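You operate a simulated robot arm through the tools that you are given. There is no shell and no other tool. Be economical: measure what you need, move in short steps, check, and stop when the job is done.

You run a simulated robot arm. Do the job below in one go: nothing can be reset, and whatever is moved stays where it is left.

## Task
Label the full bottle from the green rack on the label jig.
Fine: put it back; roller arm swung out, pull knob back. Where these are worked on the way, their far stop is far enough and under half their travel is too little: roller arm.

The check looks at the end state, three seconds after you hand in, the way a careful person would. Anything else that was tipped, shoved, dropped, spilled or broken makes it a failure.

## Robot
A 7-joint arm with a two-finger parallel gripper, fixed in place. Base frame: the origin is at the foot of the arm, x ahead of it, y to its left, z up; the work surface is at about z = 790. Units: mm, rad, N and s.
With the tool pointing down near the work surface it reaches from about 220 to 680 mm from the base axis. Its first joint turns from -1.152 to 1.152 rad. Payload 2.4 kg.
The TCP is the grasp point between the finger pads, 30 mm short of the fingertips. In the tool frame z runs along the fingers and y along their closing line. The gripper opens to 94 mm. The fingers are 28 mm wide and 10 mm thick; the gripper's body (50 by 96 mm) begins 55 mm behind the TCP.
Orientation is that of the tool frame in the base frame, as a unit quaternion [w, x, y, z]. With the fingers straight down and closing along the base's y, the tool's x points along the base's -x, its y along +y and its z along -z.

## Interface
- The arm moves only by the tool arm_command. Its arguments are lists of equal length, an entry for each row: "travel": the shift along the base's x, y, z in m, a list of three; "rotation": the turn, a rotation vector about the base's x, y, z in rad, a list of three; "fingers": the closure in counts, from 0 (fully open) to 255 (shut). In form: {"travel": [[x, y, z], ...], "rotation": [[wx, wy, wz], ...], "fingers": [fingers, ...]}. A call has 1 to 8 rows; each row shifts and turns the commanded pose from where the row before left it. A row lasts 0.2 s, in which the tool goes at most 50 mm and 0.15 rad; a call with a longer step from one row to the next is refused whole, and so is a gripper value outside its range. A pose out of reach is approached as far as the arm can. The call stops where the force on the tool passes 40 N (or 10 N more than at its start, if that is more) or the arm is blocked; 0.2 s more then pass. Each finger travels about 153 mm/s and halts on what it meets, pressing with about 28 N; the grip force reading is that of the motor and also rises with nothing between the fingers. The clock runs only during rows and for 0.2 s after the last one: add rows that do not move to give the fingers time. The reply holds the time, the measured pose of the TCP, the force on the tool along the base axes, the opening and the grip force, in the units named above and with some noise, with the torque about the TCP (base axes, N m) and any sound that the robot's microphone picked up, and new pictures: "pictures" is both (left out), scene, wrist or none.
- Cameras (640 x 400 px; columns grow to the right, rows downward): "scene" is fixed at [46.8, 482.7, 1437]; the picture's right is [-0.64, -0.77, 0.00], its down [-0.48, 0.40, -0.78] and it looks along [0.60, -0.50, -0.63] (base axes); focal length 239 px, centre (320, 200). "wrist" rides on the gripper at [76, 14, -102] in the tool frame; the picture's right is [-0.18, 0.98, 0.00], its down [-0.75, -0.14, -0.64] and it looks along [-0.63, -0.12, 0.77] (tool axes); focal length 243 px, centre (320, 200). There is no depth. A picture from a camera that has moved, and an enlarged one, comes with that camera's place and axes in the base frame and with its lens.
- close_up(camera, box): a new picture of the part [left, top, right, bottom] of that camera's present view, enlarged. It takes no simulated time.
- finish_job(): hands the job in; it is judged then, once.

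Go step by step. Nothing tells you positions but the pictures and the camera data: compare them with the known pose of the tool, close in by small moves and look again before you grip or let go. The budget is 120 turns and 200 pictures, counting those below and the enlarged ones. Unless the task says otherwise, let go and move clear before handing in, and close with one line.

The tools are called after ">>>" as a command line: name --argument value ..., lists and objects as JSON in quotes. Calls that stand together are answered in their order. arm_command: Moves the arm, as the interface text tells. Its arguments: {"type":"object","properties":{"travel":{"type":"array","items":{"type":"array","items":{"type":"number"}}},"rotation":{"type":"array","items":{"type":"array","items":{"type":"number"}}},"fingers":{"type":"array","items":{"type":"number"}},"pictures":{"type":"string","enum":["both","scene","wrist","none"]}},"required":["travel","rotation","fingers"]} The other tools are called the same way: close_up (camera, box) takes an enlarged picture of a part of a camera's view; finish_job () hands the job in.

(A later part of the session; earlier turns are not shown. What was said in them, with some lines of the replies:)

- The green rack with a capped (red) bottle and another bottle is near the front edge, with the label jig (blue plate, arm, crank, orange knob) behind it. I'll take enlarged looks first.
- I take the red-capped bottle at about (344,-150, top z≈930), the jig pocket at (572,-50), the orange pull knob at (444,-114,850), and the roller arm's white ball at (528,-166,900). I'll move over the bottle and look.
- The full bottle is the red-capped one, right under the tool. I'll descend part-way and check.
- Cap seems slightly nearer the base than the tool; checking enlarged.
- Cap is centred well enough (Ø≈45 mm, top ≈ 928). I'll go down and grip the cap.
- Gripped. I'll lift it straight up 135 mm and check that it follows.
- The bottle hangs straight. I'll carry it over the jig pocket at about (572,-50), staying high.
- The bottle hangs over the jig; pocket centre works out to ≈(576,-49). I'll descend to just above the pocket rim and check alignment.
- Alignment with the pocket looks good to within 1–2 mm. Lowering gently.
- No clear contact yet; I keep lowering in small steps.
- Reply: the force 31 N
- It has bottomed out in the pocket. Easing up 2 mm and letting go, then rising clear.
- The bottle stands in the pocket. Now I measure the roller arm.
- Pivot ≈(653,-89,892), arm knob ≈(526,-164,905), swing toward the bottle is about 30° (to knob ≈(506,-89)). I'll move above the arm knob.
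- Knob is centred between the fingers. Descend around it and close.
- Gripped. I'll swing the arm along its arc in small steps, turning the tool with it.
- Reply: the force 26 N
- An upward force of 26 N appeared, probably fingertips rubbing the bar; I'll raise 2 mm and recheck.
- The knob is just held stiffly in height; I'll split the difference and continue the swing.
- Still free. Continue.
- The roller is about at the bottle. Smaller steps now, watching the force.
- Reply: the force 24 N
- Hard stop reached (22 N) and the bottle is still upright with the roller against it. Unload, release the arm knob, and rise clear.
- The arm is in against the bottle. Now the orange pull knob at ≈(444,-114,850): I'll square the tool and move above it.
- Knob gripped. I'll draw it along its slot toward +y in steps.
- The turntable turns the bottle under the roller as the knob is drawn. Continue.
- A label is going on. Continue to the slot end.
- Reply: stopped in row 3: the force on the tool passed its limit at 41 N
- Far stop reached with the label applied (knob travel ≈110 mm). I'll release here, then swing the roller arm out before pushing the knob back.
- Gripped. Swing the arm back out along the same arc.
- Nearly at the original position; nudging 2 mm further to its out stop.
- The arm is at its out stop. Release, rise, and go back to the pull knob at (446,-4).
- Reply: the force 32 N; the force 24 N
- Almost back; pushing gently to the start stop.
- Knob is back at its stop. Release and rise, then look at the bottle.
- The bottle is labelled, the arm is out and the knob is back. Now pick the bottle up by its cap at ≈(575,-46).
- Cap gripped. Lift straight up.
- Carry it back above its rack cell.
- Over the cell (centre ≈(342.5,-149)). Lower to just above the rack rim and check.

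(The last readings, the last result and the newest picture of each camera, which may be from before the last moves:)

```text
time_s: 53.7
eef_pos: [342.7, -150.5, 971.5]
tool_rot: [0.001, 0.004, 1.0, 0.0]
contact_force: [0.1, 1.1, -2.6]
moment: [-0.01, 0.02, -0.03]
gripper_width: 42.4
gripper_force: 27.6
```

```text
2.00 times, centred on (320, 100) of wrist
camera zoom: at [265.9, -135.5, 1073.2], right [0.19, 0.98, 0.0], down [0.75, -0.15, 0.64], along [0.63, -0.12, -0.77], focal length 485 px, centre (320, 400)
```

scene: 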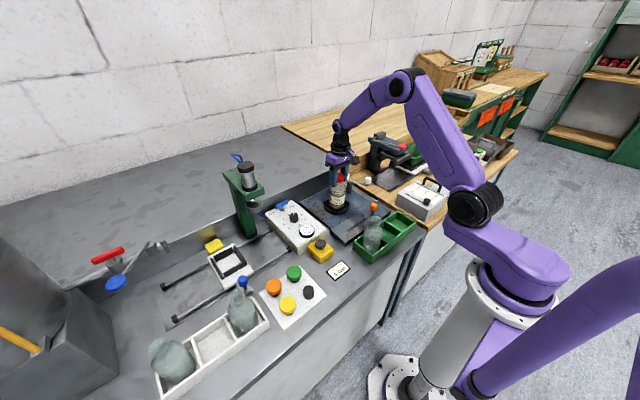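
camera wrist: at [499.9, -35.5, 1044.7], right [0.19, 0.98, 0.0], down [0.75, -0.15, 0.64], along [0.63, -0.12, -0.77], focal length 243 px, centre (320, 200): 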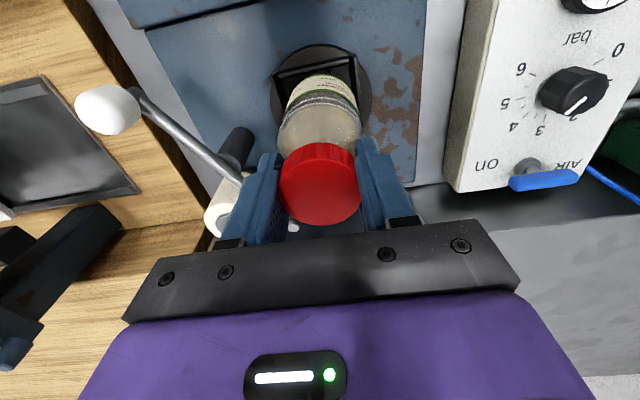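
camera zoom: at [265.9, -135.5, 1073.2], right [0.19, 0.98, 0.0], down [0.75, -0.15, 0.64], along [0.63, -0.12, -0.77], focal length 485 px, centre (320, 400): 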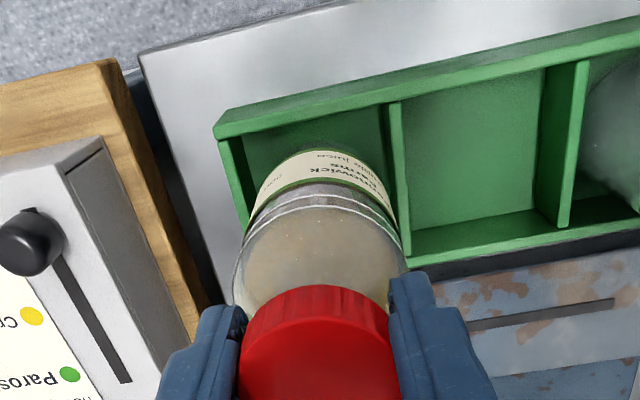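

>>> arm_command --travel '[[0, 0, -0.015], [0, 0, -0.012], [0, 0, -0.008], [0, 0, 0]]' --rotation '[[0, 0, 0], [0, 0, 0], [0, 0, 0], [0, 0, 0]]' --fingers '[205, 205, 205, 205]' --pictures "none"

>>> close_up --camera "wrist" --box '[200, 0, 440, 200]'

>>> close_up --camera "scene" --box '[340, 140, 460, 260]'

```text
time_s: 54.7
eef_pos: [341.9, -150.4, 935.1]
tool_rot: [0.0, 0.005, 1.0, 0.001]
contact_force: [0.0, 0.1, -3.2]
moment: [0.02, -0.02, -0.01]
gripper_width: 42.5
gripper_force: 27.7
```

```text
2.00 times, centred on (320, 100) of wrist
camera zoom: at [266.1, -135.2, 1038.3], right [0.19, 0.98, 0.0], down [0.75, -0.15, 0.64], along [0.63, -0.12, -0.77], focal length 485 px, centre (320, 400)
```

zoom: 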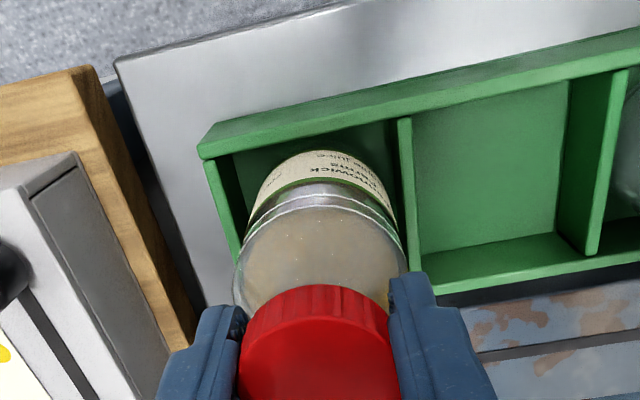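

```text
3.33 times, centred on (400, 200) of scene
camera zoom: at [46.8, 482.7, 1437.0], right [-0.64, -0.77, 0.0], down [-0.48, 0.4, -0.78], along [0.6, -0.5, -0.63], focal length 795 px, centre (53, 200)
```

zoom: 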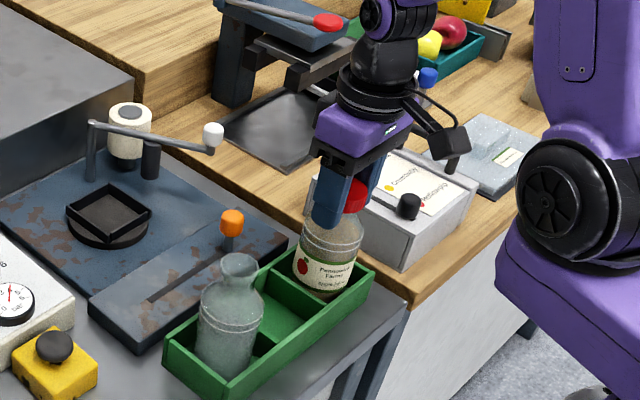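

It is inside the cell; the last few millimetres down to contact.

>>> arm_command --travel '[[0, 0, -0.003], [0, 0, -0.002], [0, 0, -0.0015], [0, 0, 0]]' --rotation '[[0, 0, 0], [0, 0, 0], [0, 0, 0], [0, 0, 0]]' --fingers '[205, 205, 205, 205]' --pictures "none"

```text
time_s: 55.7
eef_pos: [341.9, -148.9, 929.5]
tool_rot: [-0.001, 0.004, 1.0, 0.0]
contact_force: [-0.2, 0.1, -3.8]
moment: [0.02, 0.0, -0.01]
gripper_width: 42.1
gripper_force: 28.0
```

>>> arm_command --travel '[[0, 0, -0.0015], [0, 0, -0.0015], [0, 0, 0]]' --rotation '[[0, 0, 0], [0, 0, 0], [0, 0, 0]]' --fingers '[205, 205, 205]' --pictures "none"

```text
time_s: 56.5
eef_pos: [343.1, -147.9, 927.4]
tool_rot: [0.0, 0.005, 1.0, 0.0]
contact_force: [0.2, 0.2, -4.1]
moment: [-0.02, 0.02, 0.0]
gripper_width: 42.2
gripper_force: 27.8
```

>>> arm_command --travel '[[0, 0, -0.001], [0, 0, -0.001], [0, 0, 0]]' --rotation '[[0, 0, 0], [0, 0, 0], [0, 0, 0]]' --fingers '[205, 205, 205]' --pictures "none"

>>> close_up --camera "scene" --box '[360, 170, 440, 250]'

```text
time_s: 57.3
eef_pos: [343.2, -148.8, 924.1]
tool_rot: [-0.001, 0.004, 1.0, -0.001]
contact_force: [0.0, 5.5, 21.4]
moment: [0.26, -0.04, 0.01]
gripper_width: 42.2
gripper_force: 28.4
```

```text
5.00 times, centred on (400, 210) of scene
camera zoom: at [46.5, 483.0, 1436.9], right [-0.64, -0.77, 0.0], down [-0.48, 0.4, -0.78], along [0.6, -0.5, -0.63], focal length 1193 px, centre (-80, 150)
```

zoom: 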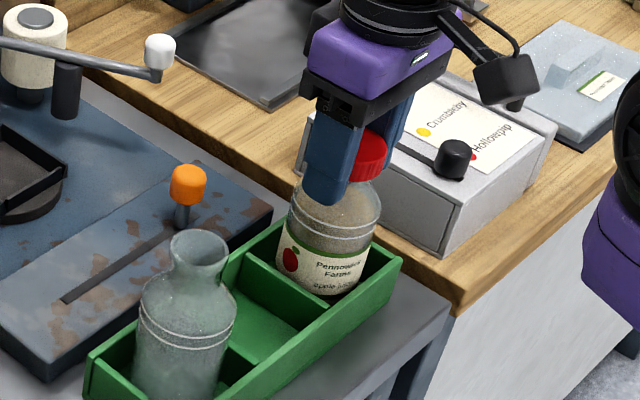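

It rests on the rack floor. Ease up 1.5 mm, open, and rise clear.

>>> arm_command --travel '[[0, 0, 0.0015], [0, 0, 0], [0, 0, 0], [0, 0, 0], [0, 0, 0.03], [0, 0, 0.045], [0, 0, 0.045], [0, 0, 0.03]]' --rotation '[[0, 0, 0], [0, 0, 0], [0, 0, 0], [0, 0, 0], [0, 0, 0], [0, 0, 0], [0, 0, 0], [0, 0, 0]]' --fingers '[195, 130, 80, 70, 70, 70, 70, 70]'

>>> close_up --camera "scene" --box '[310, 150, 440, 270]'

```text
time_s: 59.1
eef_pos: [342.6, -149.2, 1075.8]
tool_rot: [-0.002, 0.003, 1.0, 0.0]
contact_force: [0.2, -0.3, 0.2]
moment: [0.0, -0.03, 0.02]
gripper_width: 68.2
gripper_force: 0.0
camera wrist: at [266.5, -135.3, 1179.5], right [0.19, 0.98, 0.0], down [0.75, -0.15, 0.64], along [0.63, -0.12, -0.77], focal length 243 px, centre (320, 200)
```

scene: 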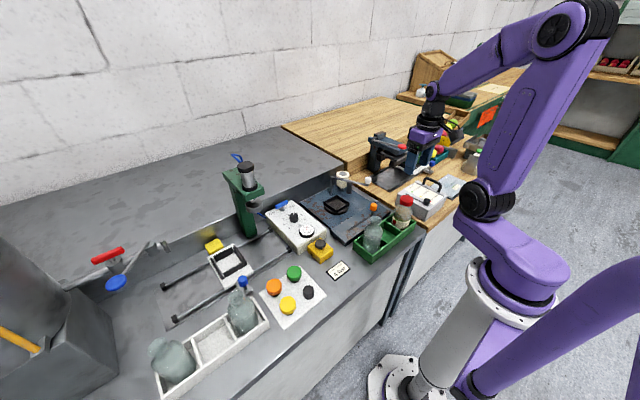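
wrist: 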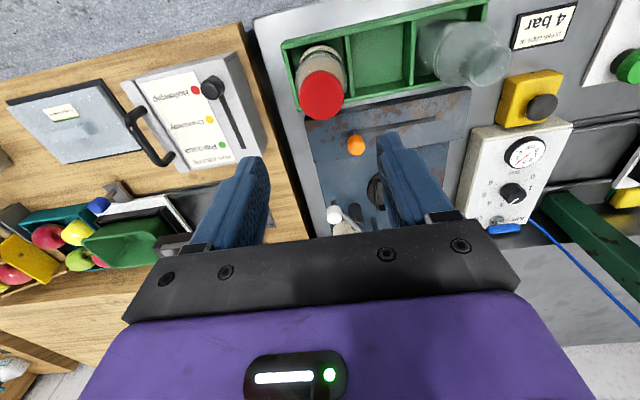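

```text
3.33 times, centred on (375, 210) of scene
camera zoom: at [46.8, 482.7, 1437.0], right [-0.64, -0.77, 0.0], down [-0.48, 0.4, -0.78], along [0.6, -0.5, -0.63], focal length 795 px, centre (137, 167)
```

zoom: 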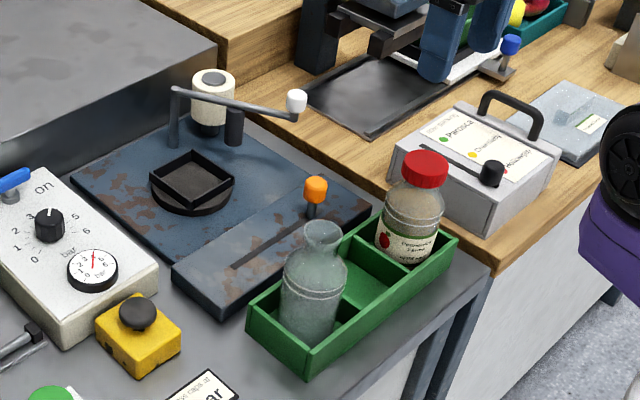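

The labelled bottle stands upright in its rack cell, the roller arm is swung out, the pull knob is back and the gripper is clear, so I'm handing in.

>>> finish_job

```text
The job is handed in.
```

The full bottle from the green rack is labelled and back in its cell; the roller arm is swung out and the pull knob is back, and I have handed the job in.
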